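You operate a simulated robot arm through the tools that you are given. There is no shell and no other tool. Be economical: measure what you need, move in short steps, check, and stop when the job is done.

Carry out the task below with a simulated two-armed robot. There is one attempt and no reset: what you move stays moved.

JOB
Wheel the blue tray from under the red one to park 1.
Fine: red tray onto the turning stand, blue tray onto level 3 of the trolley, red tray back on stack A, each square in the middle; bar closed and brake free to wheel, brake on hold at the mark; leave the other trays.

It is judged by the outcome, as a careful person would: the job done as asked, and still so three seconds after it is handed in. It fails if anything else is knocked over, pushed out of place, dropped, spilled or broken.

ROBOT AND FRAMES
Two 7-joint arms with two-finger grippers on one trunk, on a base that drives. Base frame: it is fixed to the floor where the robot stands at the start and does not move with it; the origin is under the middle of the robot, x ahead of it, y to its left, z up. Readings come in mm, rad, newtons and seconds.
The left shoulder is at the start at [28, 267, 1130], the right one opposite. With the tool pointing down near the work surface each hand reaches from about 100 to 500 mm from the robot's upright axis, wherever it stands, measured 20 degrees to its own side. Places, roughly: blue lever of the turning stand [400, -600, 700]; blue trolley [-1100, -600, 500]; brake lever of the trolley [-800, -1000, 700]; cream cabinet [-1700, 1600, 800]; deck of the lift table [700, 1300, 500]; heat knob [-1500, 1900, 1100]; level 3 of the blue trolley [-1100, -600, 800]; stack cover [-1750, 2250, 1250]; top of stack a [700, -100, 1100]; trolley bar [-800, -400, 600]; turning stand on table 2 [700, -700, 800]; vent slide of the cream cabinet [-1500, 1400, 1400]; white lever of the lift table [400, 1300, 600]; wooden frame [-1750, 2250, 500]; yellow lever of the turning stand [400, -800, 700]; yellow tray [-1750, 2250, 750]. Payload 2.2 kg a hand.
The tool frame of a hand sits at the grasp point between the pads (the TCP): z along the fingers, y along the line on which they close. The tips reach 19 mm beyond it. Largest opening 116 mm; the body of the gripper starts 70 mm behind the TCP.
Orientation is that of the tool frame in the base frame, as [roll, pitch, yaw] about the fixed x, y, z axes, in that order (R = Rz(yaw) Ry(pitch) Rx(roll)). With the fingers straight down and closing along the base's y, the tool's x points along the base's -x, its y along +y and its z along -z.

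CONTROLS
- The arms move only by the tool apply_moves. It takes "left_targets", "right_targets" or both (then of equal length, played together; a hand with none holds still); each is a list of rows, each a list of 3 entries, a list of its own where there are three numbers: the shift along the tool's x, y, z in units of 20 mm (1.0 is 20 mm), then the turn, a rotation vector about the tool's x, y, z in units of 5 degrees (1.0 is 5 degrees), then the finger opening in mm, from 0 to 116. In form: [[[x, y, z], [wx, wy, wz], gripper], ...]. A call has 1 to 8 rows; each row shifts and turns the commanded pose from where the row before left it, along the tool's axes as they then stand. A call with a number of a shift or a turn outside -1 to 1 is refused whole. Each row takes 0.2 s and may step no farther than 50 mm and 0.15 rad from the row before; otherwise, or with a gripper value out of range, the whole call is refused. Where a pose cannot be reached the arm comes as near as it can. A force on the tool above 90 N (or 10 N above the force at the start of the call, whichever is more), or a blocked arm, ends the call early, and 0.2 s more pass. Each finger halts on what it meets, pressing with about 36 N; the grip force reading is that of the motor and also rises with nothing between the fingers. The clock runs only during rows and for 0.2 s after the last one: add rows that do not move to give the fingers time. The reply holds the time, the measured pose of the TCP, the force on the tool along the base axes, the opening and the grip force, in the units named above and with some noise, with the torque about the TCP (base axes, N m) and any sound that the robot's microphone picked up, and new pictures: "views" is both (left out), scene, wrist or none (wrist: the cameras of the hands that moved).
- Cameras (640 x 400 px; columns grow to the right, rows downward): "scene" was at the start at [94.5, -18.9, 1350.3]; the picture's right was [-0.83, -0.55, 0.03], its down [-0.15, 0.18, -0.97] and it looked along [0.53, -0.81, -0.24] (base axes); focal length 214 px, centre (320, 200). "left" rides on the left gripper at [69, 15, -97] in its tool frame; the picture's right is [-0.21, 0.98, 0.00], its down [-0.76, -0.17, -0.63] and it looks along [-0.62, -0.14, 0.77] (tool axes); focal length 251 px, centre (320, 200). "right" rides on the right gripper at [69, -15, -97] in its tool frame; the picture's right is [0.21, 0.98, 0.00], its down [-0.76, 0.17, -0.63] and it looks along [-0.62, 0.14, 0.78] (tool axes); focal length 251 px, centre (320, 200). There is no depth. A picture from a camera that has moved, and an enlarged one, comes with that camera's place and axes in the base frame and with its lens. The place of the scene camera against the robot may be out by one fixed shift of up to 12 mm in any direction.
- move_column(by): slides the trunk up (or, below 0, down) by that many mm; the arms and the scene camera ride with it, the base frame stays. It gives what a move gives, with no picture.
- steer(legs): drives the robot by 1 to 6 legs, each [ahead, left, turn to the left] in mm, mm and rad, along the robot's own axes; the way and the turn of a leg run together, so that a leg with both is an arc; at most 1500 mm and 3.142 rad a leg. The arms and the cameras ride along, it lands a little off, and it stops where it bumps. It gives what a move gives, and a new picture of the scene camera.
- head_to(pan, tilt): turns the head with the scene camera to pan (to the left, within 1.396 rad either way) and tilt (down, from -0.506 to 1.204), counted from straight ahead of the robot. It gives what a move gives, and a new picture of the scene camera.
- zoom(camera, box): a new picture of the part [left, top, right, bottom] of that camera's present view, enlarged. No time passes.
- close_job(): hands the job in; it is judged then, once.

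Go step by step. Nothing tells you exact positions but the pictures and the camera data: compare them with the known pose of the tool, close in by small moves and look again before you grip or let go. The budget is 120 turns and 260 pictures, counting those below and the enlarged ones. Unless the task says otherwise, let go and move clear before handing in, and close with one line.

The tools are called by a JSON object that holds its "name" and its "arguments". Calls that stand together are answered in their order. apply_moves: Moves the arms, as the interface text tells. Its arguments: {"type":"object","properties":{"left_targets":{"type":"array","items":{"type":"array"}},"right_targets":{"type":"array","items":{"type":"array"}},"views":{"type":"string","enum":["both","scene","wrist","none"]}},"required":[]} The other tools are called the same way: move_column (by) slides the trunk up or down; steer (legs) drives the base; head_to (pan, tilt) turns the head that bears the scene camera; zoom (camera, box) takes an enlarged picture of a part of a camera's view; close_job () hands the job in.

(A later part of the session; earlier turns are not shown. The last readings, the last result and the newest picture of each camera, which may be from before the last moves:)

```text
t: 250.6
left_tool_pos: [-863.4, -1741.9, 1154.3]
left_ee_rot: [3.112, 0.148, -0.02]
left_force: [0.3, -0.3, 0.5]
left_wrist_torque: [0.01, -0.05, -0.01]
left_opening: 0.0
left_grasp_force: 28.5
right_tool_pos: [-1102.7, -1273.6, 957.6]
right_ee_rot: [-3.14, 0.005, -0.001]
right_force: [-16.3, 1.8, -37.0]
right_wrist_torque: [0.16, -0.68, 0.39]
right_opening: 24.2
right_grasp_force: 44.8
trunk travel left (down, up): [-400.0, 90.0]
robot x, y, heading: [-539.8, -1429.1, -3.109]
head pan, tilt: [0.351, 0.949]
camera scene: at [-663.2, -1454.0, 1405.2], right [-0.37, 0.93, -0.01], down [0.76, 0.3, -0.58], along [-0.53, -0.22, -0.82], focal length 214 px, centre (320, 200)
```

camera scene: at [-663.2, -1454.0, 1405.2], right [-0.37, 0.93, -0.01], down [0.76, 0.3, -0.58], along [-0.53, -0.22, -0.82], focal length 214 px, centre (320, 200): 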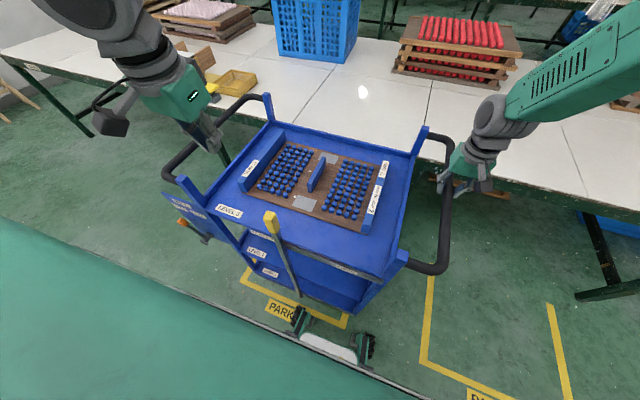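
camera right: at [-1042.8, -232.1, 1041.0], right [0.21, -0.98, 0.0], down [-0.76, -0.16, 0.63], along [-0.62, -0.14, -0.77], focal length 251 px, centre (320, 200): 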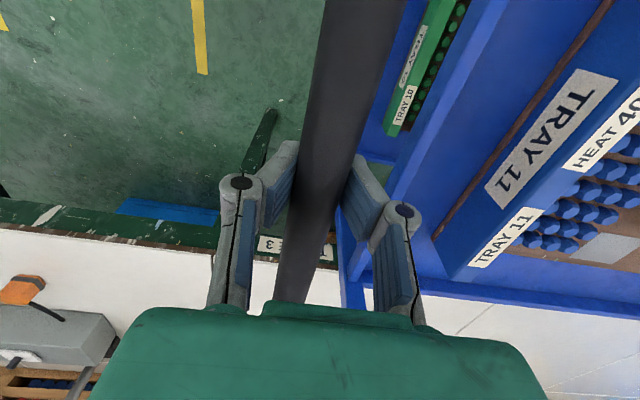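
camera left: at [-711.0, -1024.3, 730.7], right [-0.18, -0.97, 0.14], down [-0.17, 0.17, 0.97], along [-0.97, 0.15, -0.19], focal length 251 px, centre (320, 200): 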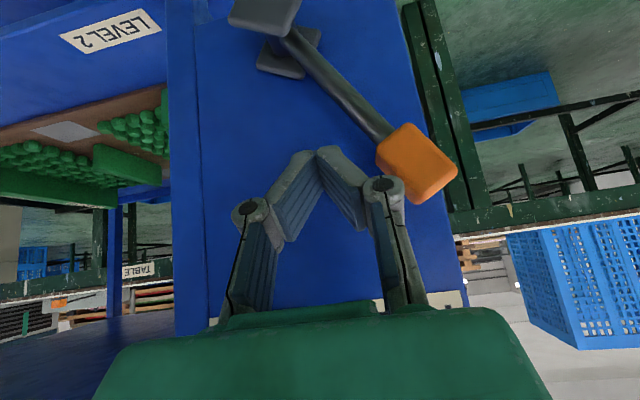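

Moved ~1015 mm; about 84 mm remain. I do the rest with the arm to avoid exciting the rocking.

{"name": "apply_moves", "arguments": {"right_targets": [[[0, 0.4, 0], [0, 0, 0], 0], [[0, 0.6, 0], [0, 0, 0], 0], [[0, 0.7, 0], [0, 0, 0], 0], [[0, 0.7, 0], [0, 0, 0], 0], [[0, 0.7, 0], [0, 0, 0], 0], [[0, 0.6, 0], [0, 0, 0], 0], [[0, 0.4, 0], [0, 0, 0], 0], [[0, 0, 0], [0, 0, 0], 0]], "views": "none"}}

{"name": "head_to", "arguments": {"pan": 0.3, "tilt": 0.8}}

{"name": "zoom", "arguments": {"camera": "scene", "box": [160, 200, 460, 400]}}

```text
t: 252.4
left_tool_pos: [-859.1, -1744.3, 1151.4]
left_ee_rot: [3.116, 0.138, -0.021]
left_force: [-0.5, 0.7, 0.5]
left_wrist_torque: [0.04, 0.01, -0.02]
left_opening: 0.1
left_grasp_force: 28.2
right_tool_pos: [-1103.0, -1344.5, 958.7]
right_ee_rot: [-3.116, 0.008, -0.006]
right_force: [-4.0, 83.0, -23.4]
right_wrist_torque: [1.08, -1.08, 0.84]
right_opening: 24.5
right_grasp_force: 45.3
trunk travel left (down, up): [-400.0, 90.0]
robot x, y, heading: [-538.1, -1434.6, -3.116]
head pan, tilt: [0.351, 0.949]
```

```text
t: 253.1
left_tool_pos: [-858.2, -1745.9, 1150.5]
left_ee_rot: [3.115, 0.139, -0.019]
left_force: [0.0, 0.4, -0.2]
left_wrist_torque: [0.01, 0.0, -0.02]
left_opening: 0.0
left_grasp_force: 28.6
right_tool_pos: [-1101.5, -1347.4, 958.5]
right_ee_rot: [-3.114, 0.012, -0.005]
right_force: [-1.6, 85.8, -21.3]
right_wrist_torque: [1.07, -0.22, 0.51]
right_opening: 27.6
right_grasp_force: 44.9
trunk travel left (down, up): [-400.0, 90.0]
robot x, y, heading: [-539.9, -1435.1, -3.11]
head pan, tilt: [0.3, 0.799]
camera scene: at [-666.2, -1433.3, 1417.2], right [-0.32, 0.95, -0.02], down [0.68, 0.22, -0.7], along [-0.66, -0.24, -0.72], focal length 214 px, centre (320, 200)
```

scene: 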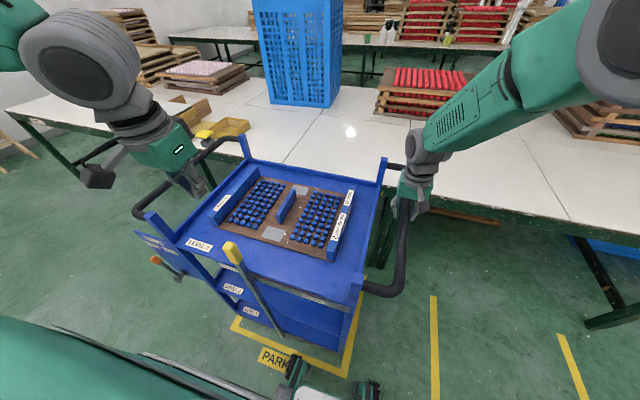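

```text
2.00 times, centred on (310, 300) of scene
camera zoom: at [-666.2, -1433.3, 1417.2], right [-0.32, 0.95, -0.02], down [0.68, 0.22, -0.7], along [-0.66, -0.24, -0.72], focal length 429 px, centre (340, 0)
```

zoom: 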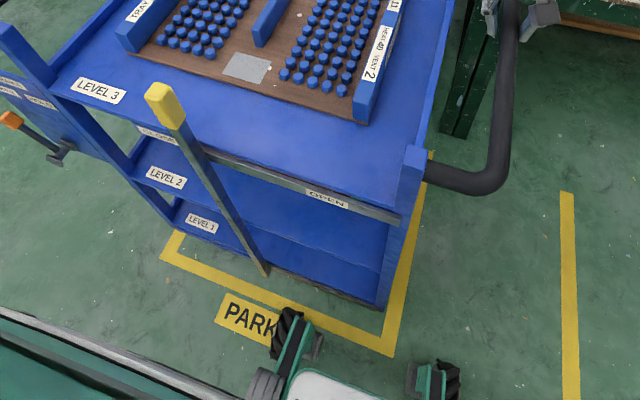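

The trolley sits in the PARK 1 mark, centred within ~10 mm. Release the handle and rise with the column.

{"name": "apply_moves", "arguments": {"right_targets": [[[0, -0.6, 0], [0, 0, 0], 0], [[0, -0.6, 0], [0, 0, 0], 10], [[0, -0.4, 0], [0, 0, 0], 40], [[0, 0, 0], [0, 0, 0], 76], [[0, 0, 0], [0, 0, 0], 80], [[0, 0, 0], [0, 0, 0], 80]], "views": "none"}}

{"name": "move_column", "arguments": {"by": 90}}

{"name": "zoom", "arguments": {"camera": "right", "box": [0, 0, 640, 400]}}

{"name": "zoom", "arguments": {"camera": "scene", "box": [160, 200, 460, 400]}}

```text
t: 254.5
left_tool_pos: [-858.8, -1756.3, 1152.1]
left_ee_rot: [3.123, 0.152, -0.017]
left_force: [1.2, 0.8, -0.3]
left_wrist_torque: [-0.01, 0.01, 0.01]
left_opening: 0.0
left_grasp_force: 28.7
right_tool_pos: [-1097.7, -1339.5, 962.0]
right_ee_rot: [-3.134, 0.014, -0.001]
right_force: [-0.4, 0.4, 0.1]
right_wrist_torque: [-0.02, 0.0, 0.01]
right_opening: 80.1
right_grasp_force: 0.0
trunk travel left (down, up): [-400.0, 90.0]
robot x, y, heading: [-539.5, -1434.4, -3.114]
head pan, tilt: [0.3, 0.799]
```

```text
t: 255.8
left_tool_pos: [-858.4, -1769.7, 1240.5]
left_ee_rot: [3.131, 0.152, -0.012]
left_force: [1.0, 0.9, -0.4]
left_wrist_torque: [-0.01, 0.02, 0.02]
left_opening: 0.0
left_grasp_force: 28.5
right_tool_pos: [-1098.2, -1349.3, 1051.4]
right_ee_rot: [-3.126, 0.013, 0.003]
right_force: [-0.5, -0.3, -0.1]
right_wrist_torque: [0.05, 0.06, -0.02]
right_opening: 79.8
right_grasp_force: 0.0
trunk travel left (down, up): [-490.0, 0.0]
robot x, y, heading: [-537.8, -1435.3, -3.11]
head pan, tilt: [0.3, 0.799]
```

```text
1.00 times, centred on (320, 200) of right (not enlarged: the box is as wide or as high as the picture)
camera zoom: at [-1027.9, -1335.3, 1147.2], right [0.22, -0.98, -0.02], down [-0.75, -0.18, 0.64], along [-0.63, -0.12, -0.77], focal length 251 px, centre (320, 200)
```

zoom: 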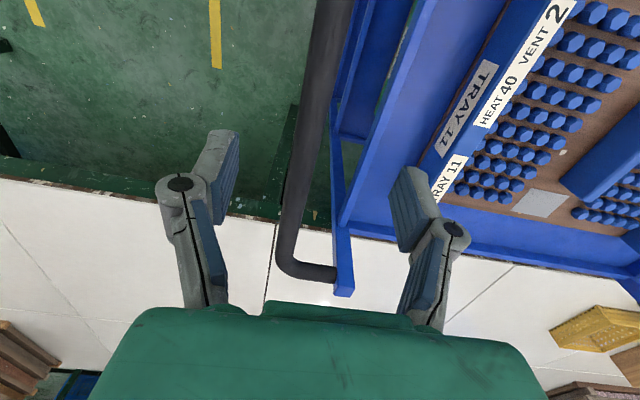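

```text
2.00 times, centred on (310, 300) of scene
camera zoom: at [-662.0, -1482.4, 1507.0], right [-0.32, 0.95, 0.01], down [0.68, 0.24, -0.69], along [-0.66, -0.22, -0.72], focal length 429 px, centre (340, 0)
```

zoom: 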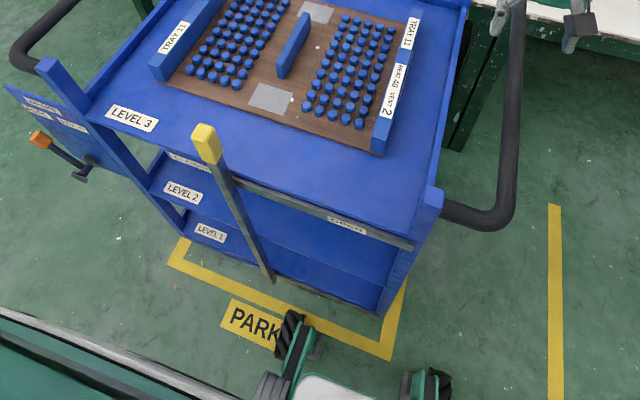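

Released, trolley in place. Back away, lower the column to settle, then go to the brake lever.

{"name": "steer", "arguments": {"legs": [[-290, 0, 0]]}}

{"name": "steer", "arguments": {"legs": [[0, 400, 0]]}}

{"name": "move_column", "arguments": {"by": -400}}

{"name": "head_to", "arguments": {"pan": 0.0, "tilt": 0.75}}

{"name": "zoom", "arguments": {"camera": "scene", "box": [150, 100, 490, 330]}}

```text
t: 257.7
left_tool_pos: [-573.6, -1754.6, 1240.7]
left_ee_rot: [3.126, 0.15, -0.007]
left_force: [0.4, -0.2, 0.1]
left_wrist_torque: [0.02, -0.02, 0.01]
left_opening: 0.0
left_grasp_force: 28.5
right_tool_pos: [-817.1, -1337.1, 1050.4]
right_ee_rot: [-3.132, 0.011, 0.007]
right_force: [0.5, -0.9, 0.1]
right_wrist_torque: [0.01, 0.01, 0.04]
right_opening: 80.0
right_grasp_force: 0.1
trunk travel left (down, up): [-490.0, 0.0]
robot x, y, heading: [-255.3, -1424.6, -3.107]
head pan, tilt: [0.3, 0.799]
camera scene: at [-381.1, -1469.1, 1507.0], right [-0.33, 0.94, 0.01], down [0.68, 0.24, -0.69], along [-0.65, -0.22, -0.72], focal length 214 px, centre (320, 200)
```

scene: 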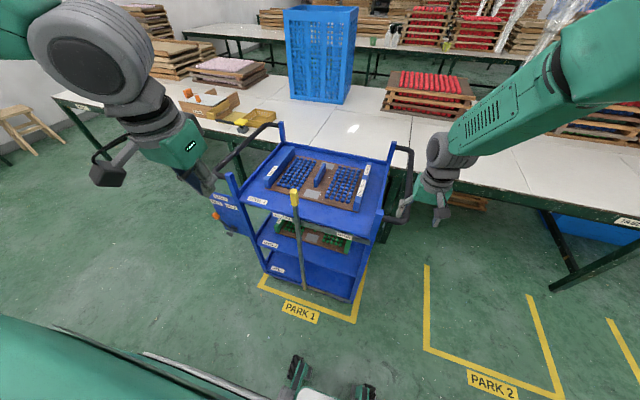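

```text
t: 260.2
left_tool_pos: [-555.0, -2130.9, 1246.6]
left_ee_rot: [3.113, 0.154, -0.01]
left_force: [0.2, -0.1, -0.5]
left_wrist_torque: [0.01, 0.0, 0.02]
left_opening: 0.0
left_grasp_force: 28.3
right_tool_pos: [-797.7, -1717.8, 1052.5]
right_ee_rot: [-3.141, 0.015, 0.009]
right_force: [0.7, -0.2, 0.0]
right_wrist_torque: [0.02, -0.01, 0.01]
right_opening: 80.0
right_grasp_force: 0.1
trunk travel left (down, up): [-490.0, 0.0]
robot x, y, heading: [-240.7, -1819.4, -3.105]
head pan, tilt: [0.3, 0.799]
camera scene: at [-365.2, -1832.6, 1507.7], right [-0.33, 0.94, -0.01], down [0.68, 0.23, -0.7], along [-0.66, -0.24, -0.72], focal length 214 px, centre (320, 200)
```

scene: 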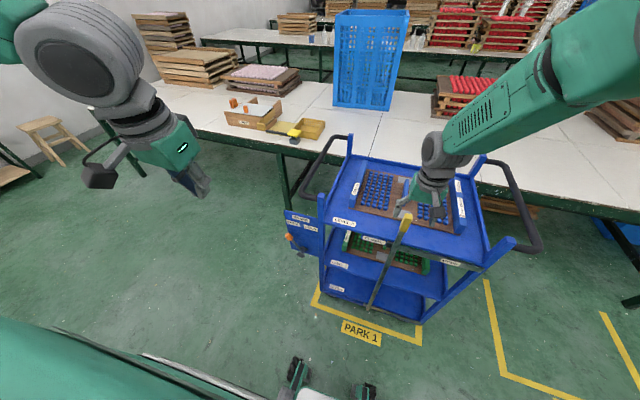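

```text
t: 262.0
left_tool_pos: [-547.5, -2132.6, 1086.7]
left_ee_rot: [3.117, 0.161, -0.016]
left_force: [-0.7, -0.2, 0.7]
left_wrist_torque: [0.03, -0.08, -0.04]
left_opening: 0.0
left_grasp_force: 28.4
right_tool_pos: [-807.8, -1718.3, 916.0]
right_ee_rot: [3.141, 0.07, 0.0]
right_force: [36.5, 19.3, 60.2]
right_wrist_torque: [-1.88, 4.4, -0.32]
right_opening: 80.0
right_grasp_force: 0.1
trunk travel left (down, up): [-330.0, 160.0]
robot x, y, heading: [-243.7, -1814.5, -3.106]
head pan, tilt: [0.3, 0.799]
stopped: the force on the tool passed its limit at 111 N (the readings are from after the stop); the commanded pose is now the measured one
```

```text
t: 262.8
left_tool_pos: [-547.6, -2137.7, 1087.1]
left_ee_rot: [3.12, 0.165, -0.011]
left_force: [-0.2, -0.4, 0.8]
left_wrist_torque: [0.03, -0.01, -0.04]
left_opening: 0.0
left_grasp_force: 28.7
right_tool_pos: [-809.0, -1722.8, 917.7]
right_ee_rot: [-3.141, 0.072, 0.005]
right_force: [11.4, -3.6, 48.1]
right_wrist_torque: [0.32, 1.87, -0.12]
right_opening: 79.7
right_grasp_force: 0.0
trunk travel left (down, up): [-330.0, 160.0]
robot x, y, heading: [-243.3, -1816.1, -3.105]
head pan, tilt: [0.0, 0.75]
camera scene: at [-363.1, -1823.1, 1353.2], right [-0.04, 1.0, 0.0], down [0.68, 0.03, -0.73], along [-0.73, -0.02, -0.68], focal length 214 px, centre (320, 200)
```

scene: 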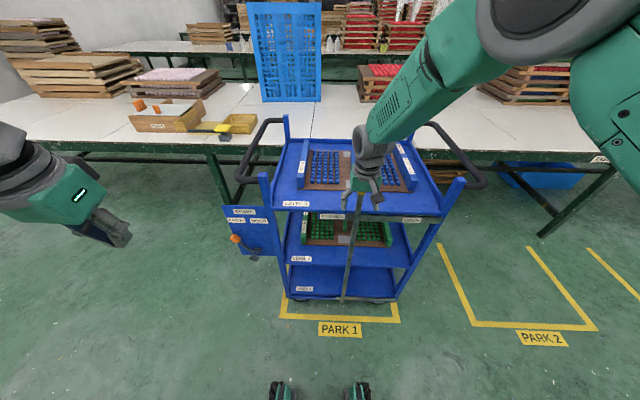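

```text
1.74 times, centred on (320, 215) of scene
camera zoom: at [-363.1, -1823.1, 1353.2], right [-0.04, 1.0, 0.0], down [0.68, 0.03, -0.73], along [-0.73, -0.02, -0.68], focal length 373 px, centre (320, 174)
```

zoom: 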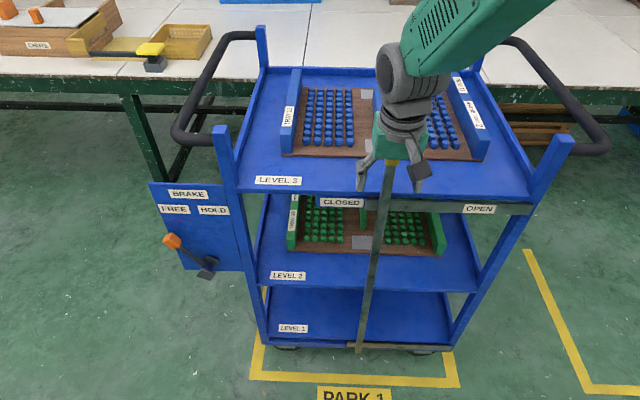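

The lowering right hand touched the bar's tip; I lift straight off, back away, then lower.

{"name": "move_column", "arguments": {"by": 140}}

{"name": "steer", "arguments": {"legs": [[-230, 0, 0]]}}

{"name": "move_column", "arguments": {"by": -390}}

{"name": "apply_moves", "arguments": {"right_targets": [[[1, -1, -0.5], [0, 0, 0], 20], [[1, -1, -0.5], [0, 0, 0], 20], [[1, -1, -0.5], [0, 0, 0], 20], [[1, -1, 0], [0, 0, 0], 20], [[1, -1, 0], [0, 0, 0], 20], [[1, -1, 0], [0, 0, 0], 20], [[1, -1, 0], [0, 0, 0], 20], [[1, -1, 0], [0, 0, 0], 20]], "left_targets": [[[-1, 0.5, 0], [0, -1, 0], 0], [[-1, 0.5, 0], [0, -1, 0], 0], [[-1, 0.5, 0], [0, -1, 0], 0], [[-1, 0.5, 0], [0, -1, 0], 0], [[-1, 0.5, 0], [0, -1, 0], 0], [[-1, 0.5, 0], [0, -1, 0], 0], [[0, 0, 0], [0, 0, 0], 0], [[0, 0, 0], [0, 0, 0], 0]], "views": "none"}}

{"name": "zoom", "arguments": {"camera": "scene", "box": [0, 0, 640, 400]}}

```text
t: 264.4
left_tool_pos: [-551.7, -2131.8, 1223.3]
left_ee_rot: [3.118, 0.152, -0.014]
left_force: [0.4, 0.1, -0.5]
left_wrist_torque: [-0.02, 0.02, 0.0]
left_opening: 0.0
left_grasp_force: 28.4
right_tool_pos: [-812.7, -1717.8, 1049.3]
right_ee_rot: [3.139, 0.061, 0.004]
right_force: [0.9, -0.1, 0.5]
right_wrist_torque: [-0.01, 0.01, 0.0]
right_opening: 79.8
right_grasp_force: 0.1
trunk travel left (down, up): [-470.0, 20.0]
robot x, y, heading: [-243.5, -1815.6, -3.107]
head pan, tilt: [0.0, 0.75]
```

```text
t: 266.1
left_tool_pos: [-334.1, -2122.1, 1224.4]
left_ee_rot: [3.117, 0.153, -0.017]
left_force: [-0.1, 0.0, 0.1]
left_wrist_torque: [-0.01, 0.0, -0.05]
left_opening: 0.0
left_grasp_force: 28.0
right_tool_pos: [-592.0, -1707.4, 1049.5]
right_ee_rot: [3.139, 0.059, 0.0]
right_force: [0.2, 0.2, 0.1]
right_wrist_torque: [-0.05, 0.01, -0.02]
right_opening: 80.1
right_grasp_force: 0.2
trunk travel left (down, up): [-470.0, 20.0]
robot x, y, heading: [-23.8, -1809.3, -3.112]
head pan, tilt: [0.0, 0.75]
camera scene: at [-155.2, -1810.0, 1491.6], right [-0.03, 1.0, 0.0], down [0.69, 0.02, -0.73], along [-0.73, -0.02, -0.69], focal length 214 px, centre (320, 200)
```

scene: 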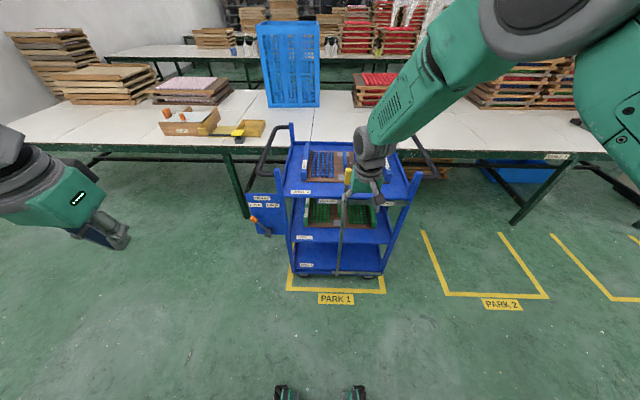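

```text
t: 269.9
left_tool_pos: [-326.7, -2123.0, 833.5]
left_ee_rot: [3.118, 0.149, -0.017]
left_force: [-0.2, 0.3, -0.6]
left_wrist_torque: [-0.01, 0.0, -0.02]
left_opening: 0.0
left_grasp_force: 28.5
right_tool_pos: [-587.7, -1706.8, 663.5]
right_ee_rot: [3.137, 0.063, 0.0]
right_force: [0.6, -0.1, -0.4]
right_wrist_torque: [-0.01, -0.03, -0.01]
right_opening: 79.8
right_grasp_force: 0.1
trunk travel left (down, up): [-80.0, 410.0]
robot x, y, heading: [-20.9, -1803.0, -3.104]
head pan, tilt: [0.0, 0.75]
```

```text
t: 271.7
left_tool_pos: [-438.0, -2179.6, 881.0]
left_ee_rot: [3.109, 0.682, -0.034]
left_force: [0.4, 0.8, -0.3]
left_wrist_torque: [0.0, -0.03, -0.01]
left_opening: 0.0
left_grasp_force: 28.5
right_tool_pos: [-422.0, -1546.7, 682.6]
right_ee_rot: [3.139, 0.065, 0.0]
right_force: [-0.4, 0.1, -0.2]
right_wrist_torque: [-0.04, 0.02, 0.02]
right_opening: 20.0
right_grasp_force: 0.0
trunk travel left (down, up): [-80.0, 410.0]
robot x, y, heading: [-23.1, -1801.7, -3.109]
head pan, tilt: [0.0, 0.75]
```

```text
1.00 times, centred on (320, 200) of scene (not enlarged: the box is as wide or as high as the picture)
camera zoom: at [-150.0, -1810.5, 1102.0], right [-0.03, 1.0, 0.0], down [0.68, 0.02, -0.73], along [-0.73, -0.02, -0.68], focal length 214 px, centre (320, 200)
```

zoom: 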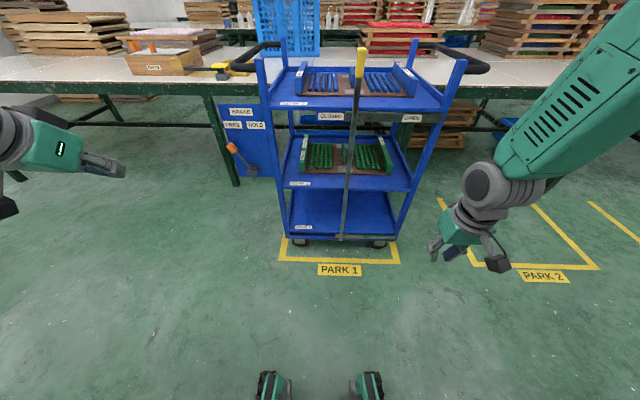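

Trolley stands well inside PARK 1. Drive forward for the brake lever, fingers to its left (-y) side.

{"name": "steer", "arguments": {"legs": [[350, 8, 0]]}}

{"name": "zoom", "arguments": {"camera": "left", "box": [0, 0, 640, 400]}}

{"name": "zoom", "arguments": {"camera": "scene", "box": [60, 100, 460, 360]}}

```text
t: 274.0
left_tool_pos: [-796.2, -2200.0, 880.8]
left_ee_rot: [3.109, 0.679, -0.034]
left_force: [-0.2, 0.5, -0.8]
left_wrist_torque: [-0.02, -0.02, -0.01]
left_opening: 0.0
left_grasp_force: 28.7
right_tool_pos: [-780.3, -1567.5, 681.8]
right_ee_rot: [3.138, 0.061, 0.002]
right_force: [-0.1, -0.3, -0.6]
right_wrist_torque: [0.0, 0.0, 0.0]
right_opening: 20.0
right_grasp_force: 0.1
trunk travel left (down, up): [-80.0, 410.0]
robot x, y, heading: [-378.8, -1823.7, -3.107]
head pan, tilt: [0.0, 0.75]
camera scene: at [-508.3, -1831.0, 1101.9], right [-0.03, 1.0, 0.0], down [0.68, 0.02, -0.73], along [-0.73, -0.02, -0.68], focal length 214 px, centre (320, 200)
```

scene: 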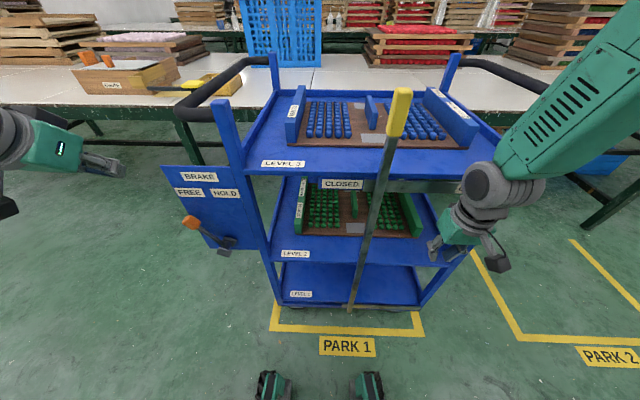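

```text
1.00 times, centred on (320, 200) of left (not enlarged: the box is as wide or as high as the picture)
camera zoom: at [-681.3, -2215.7, 911.6], right [-0.18, -0.97, 0.16], down [-0.19, 0.19, 0.96], along [-0.97, 0.14, -0.22], focal length 251 px, centre (320, 200)
```

zoom: 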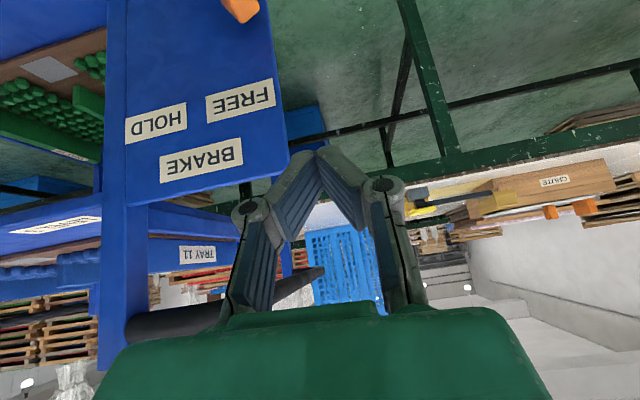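

```text
1.54 times, centred on (260, 230) of scene
camera zoom: at [-508.3, -1831.0, 1101.9], right [-0.03, 1.0, 0.0], down [0.68, 0.02, -0.73], along [-0.73, -0.02, -0.68], focal length 330 px, centre (412, 154)
```

zoom: 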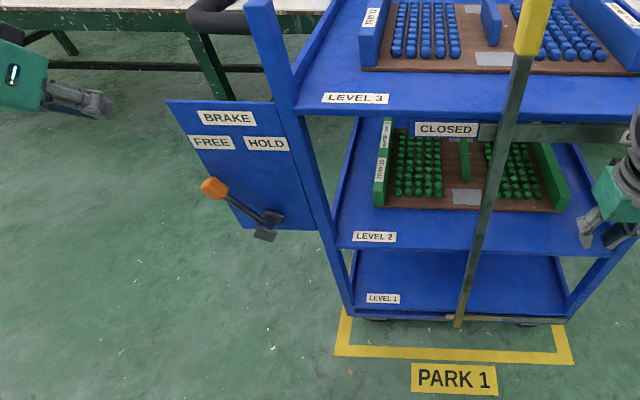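

{"name": "apply_moves", "arguments": {"left_targets": [[[0.53, 0, 1], [0, 0, 0], 0], [[0.53, 0, 1], [0, 0, 0], 0], [[0.53, 0, 1], [0, 0, 0], 0], [[0.53, 0, 1], [0, 0, 0], 0], [[0.53, 0, 1], [0, 0, 0], 0], [[0.53, 0, 1], [0, 0, 0], 0], [[0.53, 0, 0.9], [0, 0, 0], 0], [[0.5, 0, 0.9], [0, 0, 0], 0]], "views": "wrist"}}

{"name": "zoom", "arguments": {"camera": "scene", "box": [60, 120, 300, 300]}}

```text
t: 275.8
left_tool_pos: [-826.7, -2205.4, 706.7]
left_ee_rot: [3.107, 0.681, -0.033]
left_force: [-0.6, 0.0, 0.8]
left_wrist_torque: [0.03, -0.01, -0.01]
left_opening: 0.1
left_grasp_force: 29.2
right_tool_pos: [-779.1, -1565.9, 682.4]
right_ee_rot: [3.139, 0.065, 0.002]
right_force: [0.1, 0.1, -0.4]
right_wrist_torque: [0.04, 0.01, -0.01]
right_opening: 19.8
right_grasp_force: 0.0
trunk travel left (down, up): [-80.0, 410.0]
robot x, y, heading: [-381.0, -1826.5, -3.108]
head pan, tilt: [0.0, 0.75]
camera left: at [-712.2, -2220.4, 737.3], right [-0.18, -0.97, 0.16], down [-0.19, 0.19, 0.96], along [-0.97, 0.14, -0.21], focal length 251 px, centre (320, 200)
```

left: 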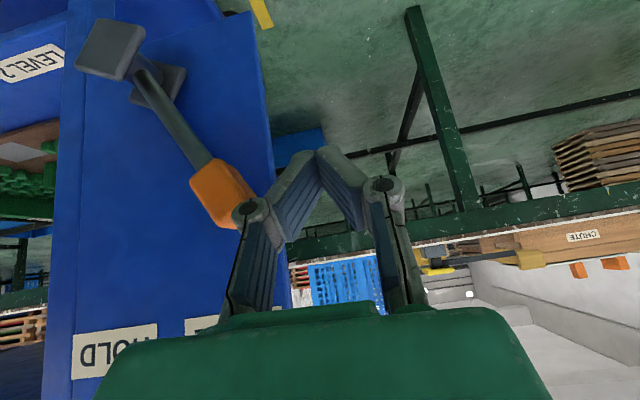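

```text
2.22 times, centred on (180, 210) of scene
camera zoom: at [-508.2, -1831.6, 1101.9], right [-0.03, 1.0, 0.0], down [0.68, 0.03, -0.73], along [-0.73, -0.02, -0.68], focal length 477 px, centre (631, 178)
```

zoom: 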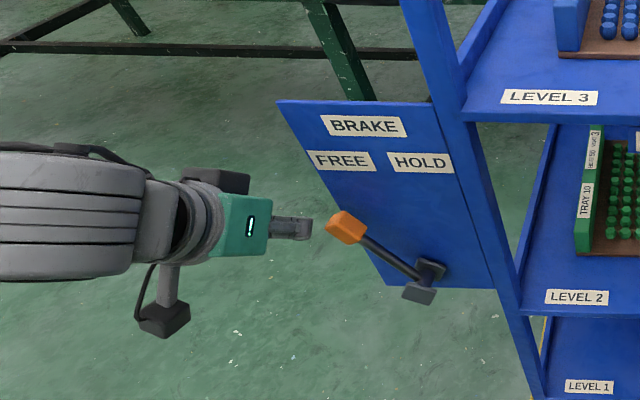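

Push the knob toward HOLD (+y).

{"name": "apply_moves", "arguments": {"left_targets": [[[0, -0.9, 0], [0, 0, 0], 0], [[0, -0.9, 0], [0, 0, 0], 0], [[0, -0.9, 0], [0, 0, 0], 0], [[0, -0.9, 0], [0, 0, 0], 0], [[0, -0.9, 0], [0, 0, 0], 0], [[0, -0.9, 0], [0, 0, 0], 0], [[0, -0.9, 0], [0, 0, 0], 0], [[0, -0.9, 0], [0, 0, 0], 0]], "views": "both"}}

{"name": "zoom", "arguments": {"camera": "scene", "box": [60, 120, 300, 300]}}

```text
t: 277.6
left_tool_pos: [-823.2, -2058.0, 703.8]
left_ee_rot: [3.107, 0.681, -0.033]
left_force: [-0.5, 0.8, -0.2]
left_wrist_torque: [-0.01, -0.01, 0.01]
left_opening: 0.1
left_grasp_force: 28.0
right_tool_pos: [-780.3, -1566.3, 681.3]
right_ee_rot: [3.137, 0.064, 0.001]
right_force: [-0.1, 0.3, 0.2]
right_wrist_torque: [-0.02, 0.03, 0.01]
right_opening: 19.7
right_grasp_force: 0.0
trunk travel left (down, up): [-80.0, 410.0]
robot x, y, heading: [-380.5, -1825.2, -3.109]
head pan, tilt: [0.0, 0.75]
camera scene: at [-508.6, -1828.3, 1101.9], right [-0.03, 1.0, 0.0], down [0.68, 0.02, -0.73], along [-0.73, -0.03, -0.68], focal length 214 px, centre (320, 200)
camera left: at [-709.3, -2073.0, 735.1], right [-0.18, -0.97, 0.16], down [-0.19, 0.19, 0.96], along [-0.97, 0.14, -0.22], focal length 251 px, centre (320, 200)
```

scene: 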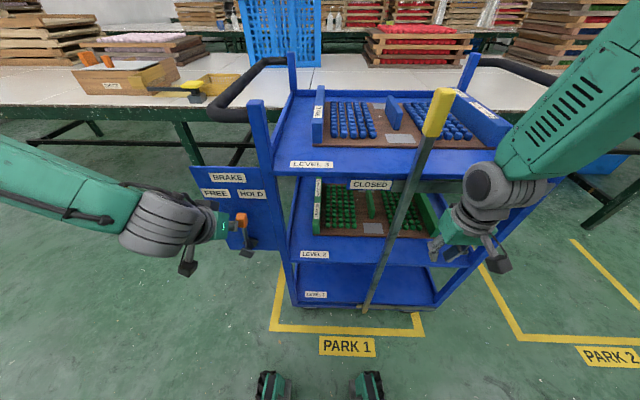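
left: 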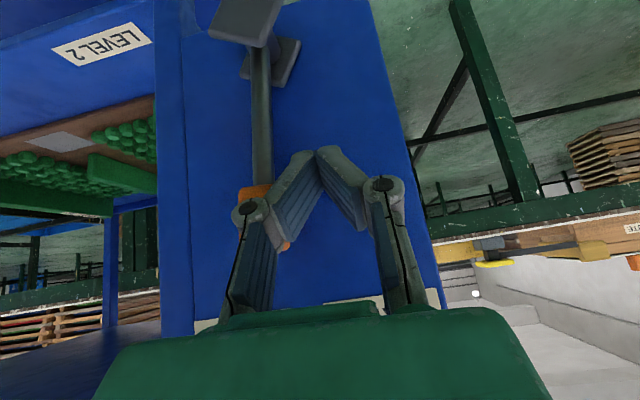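

```text
2.22 times, centred on (180, 210) of scene
camera zoom: at [-508.6, -1828.3, 1101.9], right [-0.03, 1.0, 0.0], down [0.68, 0.02, -0.73], along [-0.73, -0.03, -0.68], focal length 477 px, centre (631, 178)
```

zoom: 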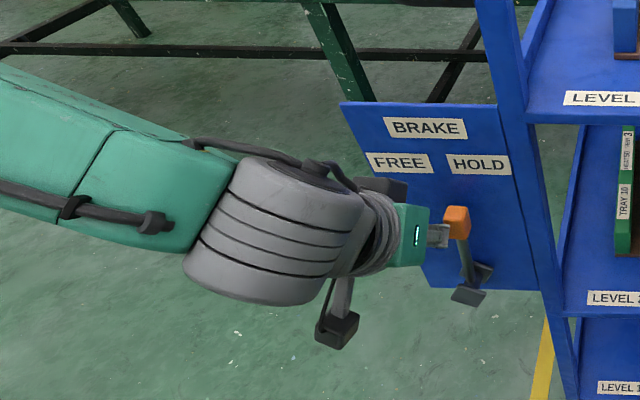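

The trolley rolled ~+80 mm since the lever resisted while the brake is free. I'll use the right hand as a stop against the closed bar: tilt it 40° and view the bar with its camera; the left hand eases off.

{"name": "apply_moves", "arguments": {"right_targets": [[[0.5, 0, 0], [0, -1, 0], 0], [[0.5, 0, 0], [0, -1, 0], 0], [[0, 0, 0], [0, -1, 0], 0], [[0, 0, 0], [0, -1, 0], 0], [[0, 0, 0], [0, -1, 0], 0], [[0, 0, 0], [0, -1, 0], 0], [[0, 0, 0], [0, -1, 0], 0], [[0, 0, 0], [0, -0.3, 0], 0]], "left_targets": [[[0, 0.7, 0], [0, 0, 0], 0], [[0, 0.7, 0], [0, 0, 0], 0], [[0, 0, 0], [0, 0, 0], 0], [[0, 0, 0], [0, 0, 0], 0], [[0, 0, 0], [0, 0, 0], 0], [[0, 0, 0], [0, 0, 0], 0], [[0, 0, 0], [0, 0, 0], 0], [[0, 0, 0], [0, 0, 0], 0]], "views": "both"}}

{"name": "zoom", "arguments": {"camera": "scene", "box": [180, 100, 500, 360]}}

```text
t: 279.4
left_tool_pos: [-824.1, -2087.4, 703.8]
left_ee_rot: [3.108, 0.682, -0.033]
left_force: [-1.0, -0.6, 0.3]
left_wrist_torque: [0.01, 0.02, 0.02]
left_opening: 0.0
left_grasp_force: 28.3
right_tool_pos: [-798.7, -1570.9, 668.6]
right_ee_rot: [3.138, 0.703, -0.001]
right_force: [0.8, -0.1, -0.3]
right_wrist_torque: [0.01, -0.04, 0.03]
right_opening: 0.0
right_grasp_force: 28.9
right hand out of reach, approached as far as the arm can: row 5, 6, 7
trunk travel left (down, up): [-80.0, 410.0]
robot x, y, heading: [-380.8, -1827.6, -3.104]
head pan, tilt: [0.0, 0.75]
camera scene: at [-508.2, -1830.5, 1101.9], right [-0.03, 1.0, 0.0], down [0.68, 0.02, -0.73], along [-0.73, -0.02, -0.68], focal length 214 px, centre (320, 200)
camera right: at [-682.8, -1555.6, 696.3], right [0.17, -0.98, -0.13], down [-0.17, -0.16, 0.97], along [-0.97, -0.14, -0.19], focal length 251 px, centre (320, 200)
camera left: at [-710.0, -2102.6, 735.9], right [-0.18, -0.97, 0.16], down [-0.19, 0.19, 0.96], along [-0.97, 0.14, -0.21], focal length 251 px, centre (320, 200)
```

scene: 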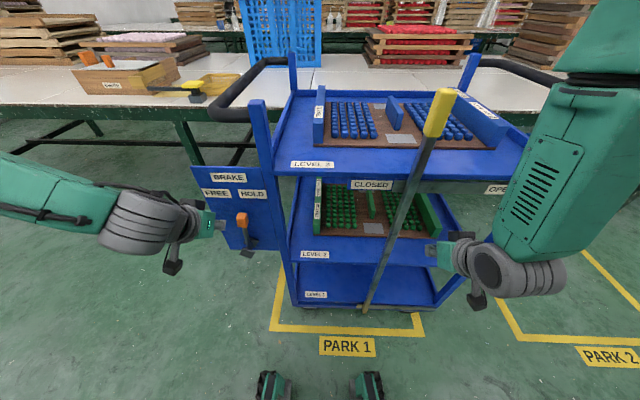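
right: 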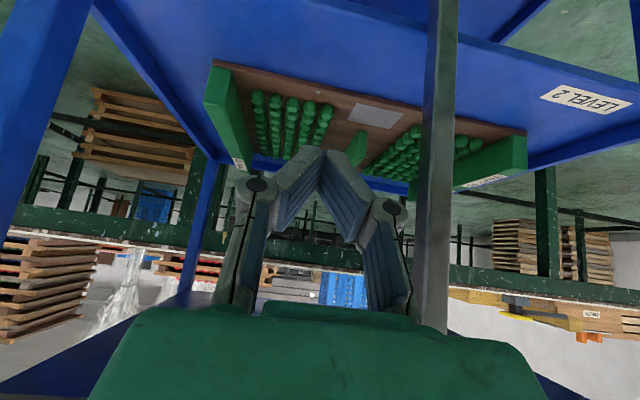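
left: 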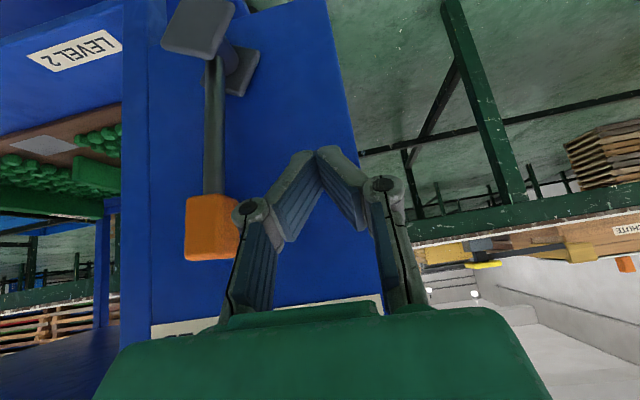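

```text
1.54 times, centred on (340, 230) of scene
camera zoom: at [-508.2, -1830.5, 1101.9], right [-0.03, 1.0, 0.0], down [0.68, 0.02, -0.73], along [-0.73, -0.02, -0.68], focal length 330 px, centre (289, 154)
```

zoom: 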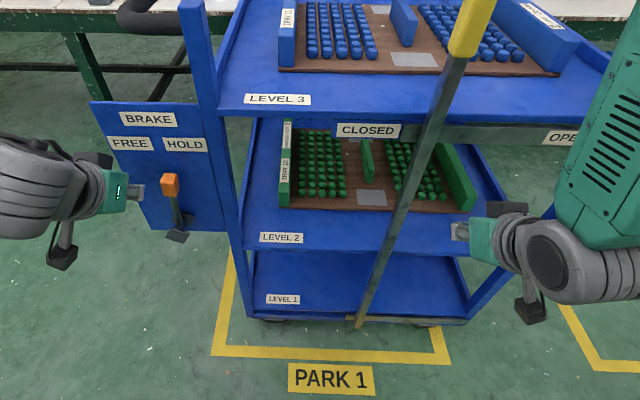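

Neat option: fix the left finger as a stop just left of the knob, and push the trolley back (-y, ~69 mm) with the right finger on the closed bar — this returns it to the mark and turns the lever to HOLD at once. First approach the bar.

{"name": "apply_moves", "arguments": {"right_targets": [[[-0.6, 0, 0.5], [0, 0, 0], 0], [[-0.65, 0, 0.55], [0, 0, 0], 0], [[0, 0.8, 0], [0, 0, 0], 0], [[0, 0.8, 0], [0, 0, 0], 0], [[0, 0.8, 0], [0, 0, 0], 0], [[0, 0.4, 0], [0, 0, 0], 0], [[0, 0, 0], [0, 0, 0], 0], [[0, 0, 0], [0, 0, 0], 0]], "left_targets": [[[0, -0.6, 0], [0, 0, 0], 0], [[0, -0.6, 0], [0, 0, 0], 0], [[0, 0, 0], [0, 0, 0], 0], [[0, 0, 0], [0, 0, 0], 0], [[0, 0, 0], [0, 0, 0], 0], [[0, 0, 0], [0, 0, 0], 0], [[0, 0, 0], [0, 0, 0], 0], [[0, 0, 0], [0, 0, 0], 0]], "views": "both"}}

```text
t: 281.2
left_tool_pos: [-825.0, -2062.2, 704.8]
left_ee_rot: [3.108, 0.682, -0.033]
left_force: [0.4, -0.4, 0.8]
left_wrist_torque: [0.02, 0.01, -0.01]
left_opening: 0.0
left_grasp_force: 28.5
right_tool_pos: [-827.7, -1627.5, 668.2]
right_ee_rot: [3.136, 0.703, -0.002]
right_force: [0.2, 0.7, -0.1]
right_wrist_torque: [0.01, 0.03, 0.01]
right_opening: 0.0
right_grasp_force: 28.0
trunk travel left (down, up): [-80.0, 410.0]
robot x, y, heading: [-379.8, -1826.2, -3.105]
head pan, tilt: [0.0, 0.75]
camera scene: at [-508.3, -1830.9, 1101.9], right [-0.03, 1.0, 0.0], down [0.68, 0.02, -0.73], along [-0.73, -0.02, -0.68], focal length 214 px, centre (320, 200)
camera right: at [-711.8, -1612.3, 696.7], right [0.17, -0.98, -0.13], down [-0.17, -0.16, 0.97], along [-0.97, -0.14, -0.19], focal length 251 px, centre (320, 200)
camera left: at [-710.4, -2078.0, 735.4], right [-0.18, -0.97, 0.16], down [-0.19, 0.19, 0.96], along [-0.97, 0.14, -0.21], focal length 251 px, centre (320, 200)
```

scene: 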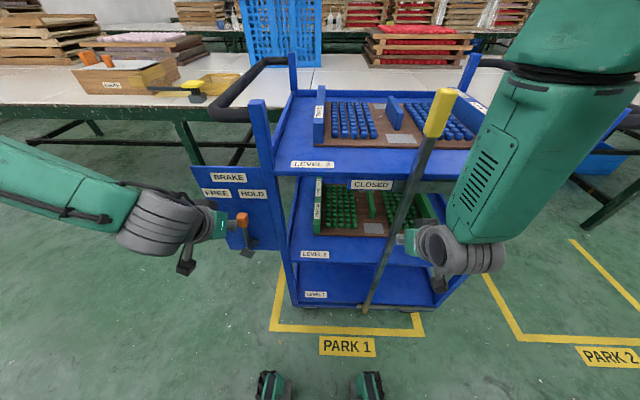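
right: 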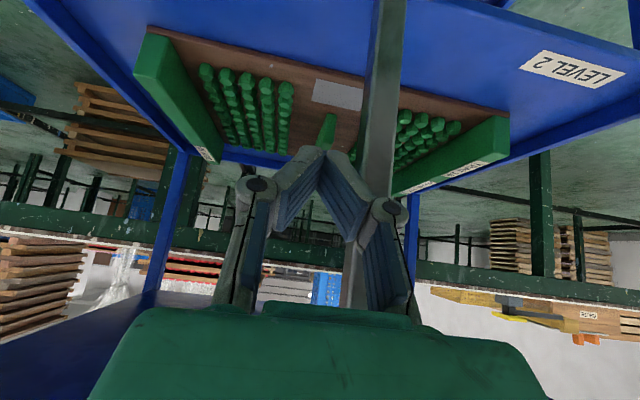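
left: 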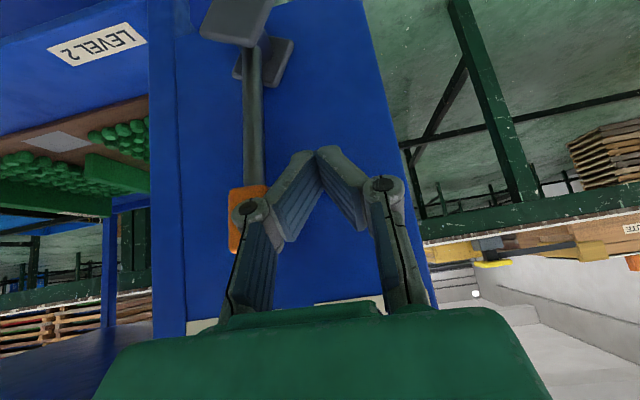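

{"name": "apply_moves", "arguments": {"right_targets": [[[0, 0.5, 0], [0, 0, 0], 0], [[0, 0.5, 0], [0, 0, 0], 0], [[0, 0.5, 0], [0, 0, 0], 0], [[0, 0.5, 0], [0, 0, 0], 0], [[0, 0.5, 0], [0, 0, 0], 0], [[0, 0.5, 0], [0, 0, 0], 0], [[0, 0.4, 0], [0, 0, 0], 0], [[0, 0, 0], [0, 0, 0], 0]], "views": "both"}}

{"name": "zoom", "arguments": {"camera": "scene", "box": [180, 100, 500, 360]}}

```text
t: 282.1
left_tool_pos: [-824.3, -2064.5, 702.9]
left_ee_rot: [3.114, 0.682, -0.032]
left_force: [-0.2, -0.6, -1.0]
left_wrist_torque: [0.06, 0.0, -0.02]
left_opening: 0.1
left_grasp_force: 28.4
right_tool_pos: [-823.5, -1635.8, 669.2]
right_ee_rot: [-3.11, 0.692, -0.043]
right_force: [8.4, 64.2, -9.2]
right_wrist_torque: [-0.16, -0.06, -0.53]
right_opening: 0.0
right_grasp_force: 28.4
trunk travel left (down, up): [-80.0, 410.0]
robot x, y, heading: [-381.4, -1825.3, -3.111]
head pan, tilt: [0.0, 0.75]
stopped in row 4 (right hand): the force on the tool passed its limit at 98 N (the readings are from after the stop); the commanded pose is now the measured one
camera scene: at [-508.6, -1821.3, 1101.5], right [-0.03, 1.0, -0.01], down [0.69, 0.02, -0.73], along [-0.73, -0.03, -0.69], focal length 214 px, centre (320, 200)
camera right: at [-707.2, -1627.3, 699.2], right [0.1, -0.98, -0.16], down [-0.19, -0.18, 0.97], along [-0.98, -0.07, -0.21], focal length 251 px, centre (320, 200)
```

scene: 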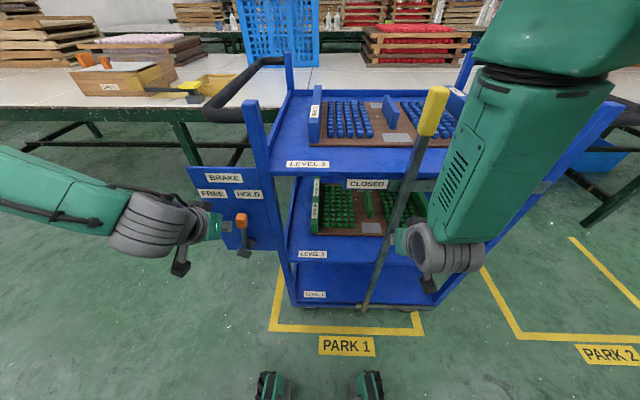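
right: 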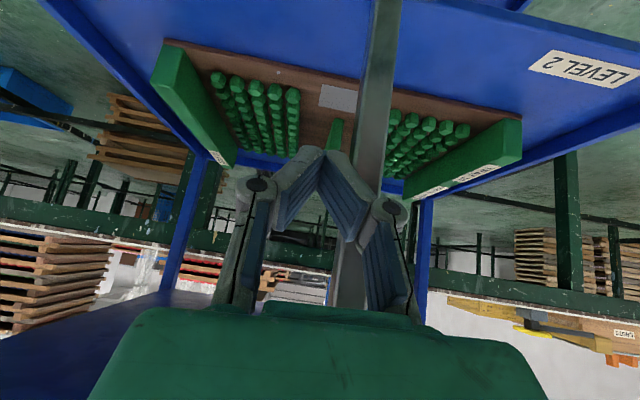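

```text
1.54 times, centred on (340, 230) of scene
camera zoom: at [-508.6, -1821.3, 1101.5], right [-0.03, 1.0, -0.01], down [0.69, 0.02, -0.73], along [-0.73, -0.03, -0.69], focal length 330 px, centre (289, 154)
```

zoom: 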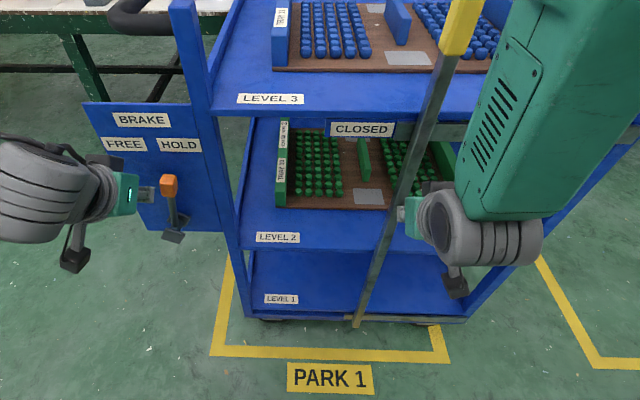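

98 N did not move it: the brake already grips with the lever at mid-travel. So: swing lever back to FREE from its other side, push the trolley back via the bar, then keep the right finger as a stop while setting HOLD.

{"name": "apply_moves", "arguments": {"left_targets": [[[0, 0.2, -1], [0, 0, 0], 0], [[0, 0, -1], [0, 0, 0], 0], [[0, 0, -1], [0, 0, 0], 0], [[0, -1, 0], [0, 0, 0], 0], [[0, -1, 0], [0, 0, 0], 0], [[0, -1, 0], [0, 0, 0], 0], [[0, -0.9, 0], [0, 0, 0], 0], [[0, 0, 0], [0, 0, 0], 0]], "right_targets": [[[0, -0.5, 0], [0, 0, 0], 0], [[0, -0.4, 0], [-0.3, 0, 0], 0], [[0, 0, 0], [0, 0, -0.4], 0], [[0, 0, 0], [0, 0, 0], 0], [[0, 0, 0], [0, 0, 0], 0], [[0, 0, 0], [0, 0, 0], 0], [[0, 0, 0], [0, 0, 0], 0], [[0, 0, 0], [0, 0, 0], 0]], "views": "wrist"}}

```text
t: 283.9
left_tool_pos: [-793.1, -1986.5, 748.5]
left_ee_rot: [3.115, 0.685, -0.033]
left_force: [-1.2, 0.6, -0.2]
left_wrist_torque: [0.01, 0.0, -0.02]
left_opening: 0.0
left_grasp_force: 28.4
left hand out of reach, approached as far as the arm can: row 3
right_tool_pos: [-826.9, -1627.9, 670.5]
right_ee_rot: [-3.114, 0.703, 0.028]
right_force: [0.4, 0.7, 0.0]
right_wrist_torque: [0.01, 0.0, -0.02]
right_opening: 0.1
right_grasp_force: 28.5
trunk travel left (down, up): [-80.0, 410.0]
robot x, y, heading: [-379.7, -1822.2, -3.108]
head pan, tilt: [0.0, 0.75]
camera right: at [-710.3, -1611.0, 700.1], right [0.17, -0.97, -0.16], down [-0.17, -0.19, 0.97], along [-0.97, -0.14, -0.19], focal length 251 px, centre (320, 200)
camera left: at [-678.7, -2003.0, 778.7], right [-0.18, -0.97, 0.16], down [-0.18, 0.19, 0.96], along [-0.97, 0.15, -0.21], focal length 251 px, centre (320, 200)
```

right: 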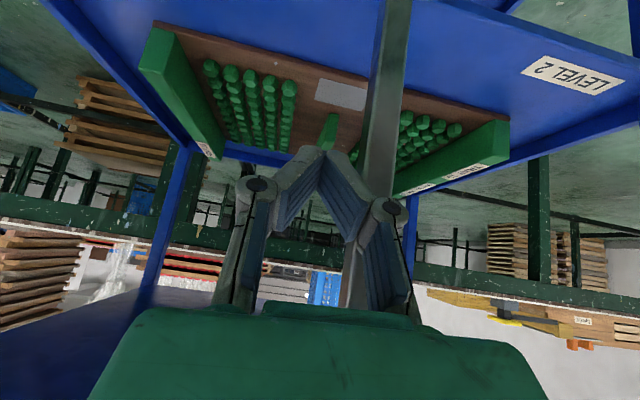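
left: 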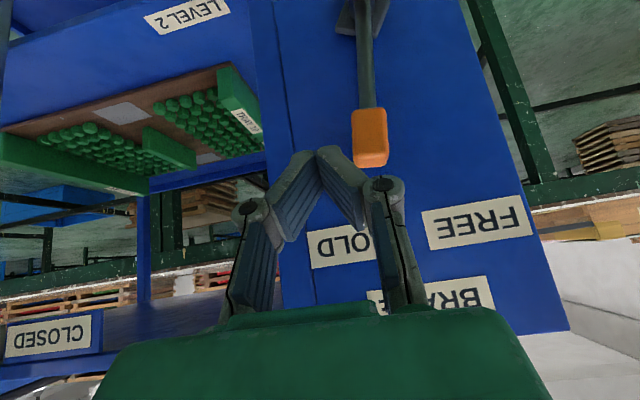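

{"name": "apply_moves", "arguments": {"left_targets": [[[0, -0.1, 0.9], [0, 0, 0], 0], [[0, 0, 0.95], [0, 0, 0], 0], [[0, 0, 0.95], [0, 0, 0], 0], [[0, 0.8, 0], [0, 0, 0], 0], [[0, 0.9, 0], [0, 0, 0], 0], [[0, 0.9, 0], [0, 0, 0], 0], [[0, 0.9, 0], [0, 0, 0], 0], [[0, 0.6, 0], [0, 0, 0], 0]], "views": "both"}}

```text
t: 285.6
left_tool_pos: [-830.8, -2065.0, 706.7]
left_ee_rot: [3.109, 0.685, -0.039]
left_force: [0.5, 7.6, -1.1]
left_wrist_torque: [0.17, 0.01, -0.03]
left_opening: 0.1
left_grasp_force: 28.2
right_tool_pos: [-826.5, -1625.6, 670.7]
right_ee_rot: [-3.119, 0.702, 0.027]
right_force: [-1.0, -0.6, 0.0]
right_wrist_torque: [-0.03, 0.01, 0.01]
right_opening: 0.0
right_grasp_force: 28.5
trunk travel left (down, up): [-80.0, 410.0]
robot x, y, heading: [-382.1, -1823.8, -3.112]
head pan, tilt: [0.0, 0.75]
camera scene: at [-508.1, -1824.2, 1101.9], right [-0.03, 1.0, 0.0], down [0.68, 0.02, -0.73], along [-0.73, -0.02, -0.68], focal length 214 px, centre (320, 200)
camera left: at [-717.0, -2081.2, 736.9], right [-0.18, -0.97, 0.16], down [-0.18, 0.19, 0.96], along [-0.97, 0.15, -0.21], focal length 251 px, centre (320, 200)
```

scene: 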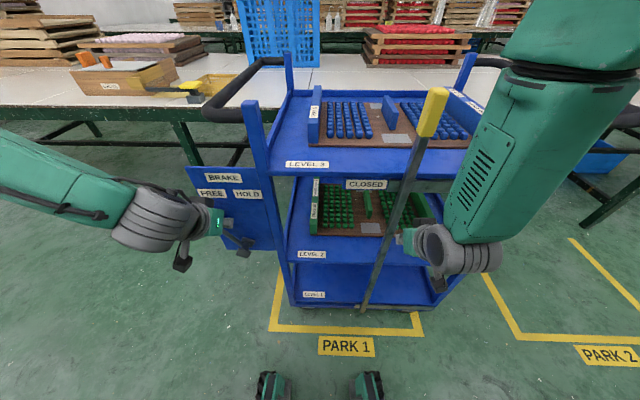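
left: 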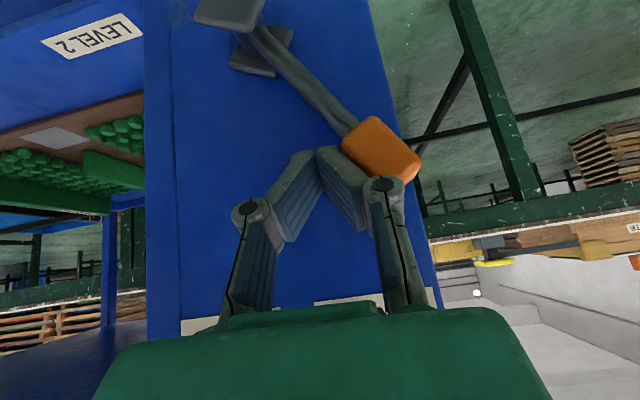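

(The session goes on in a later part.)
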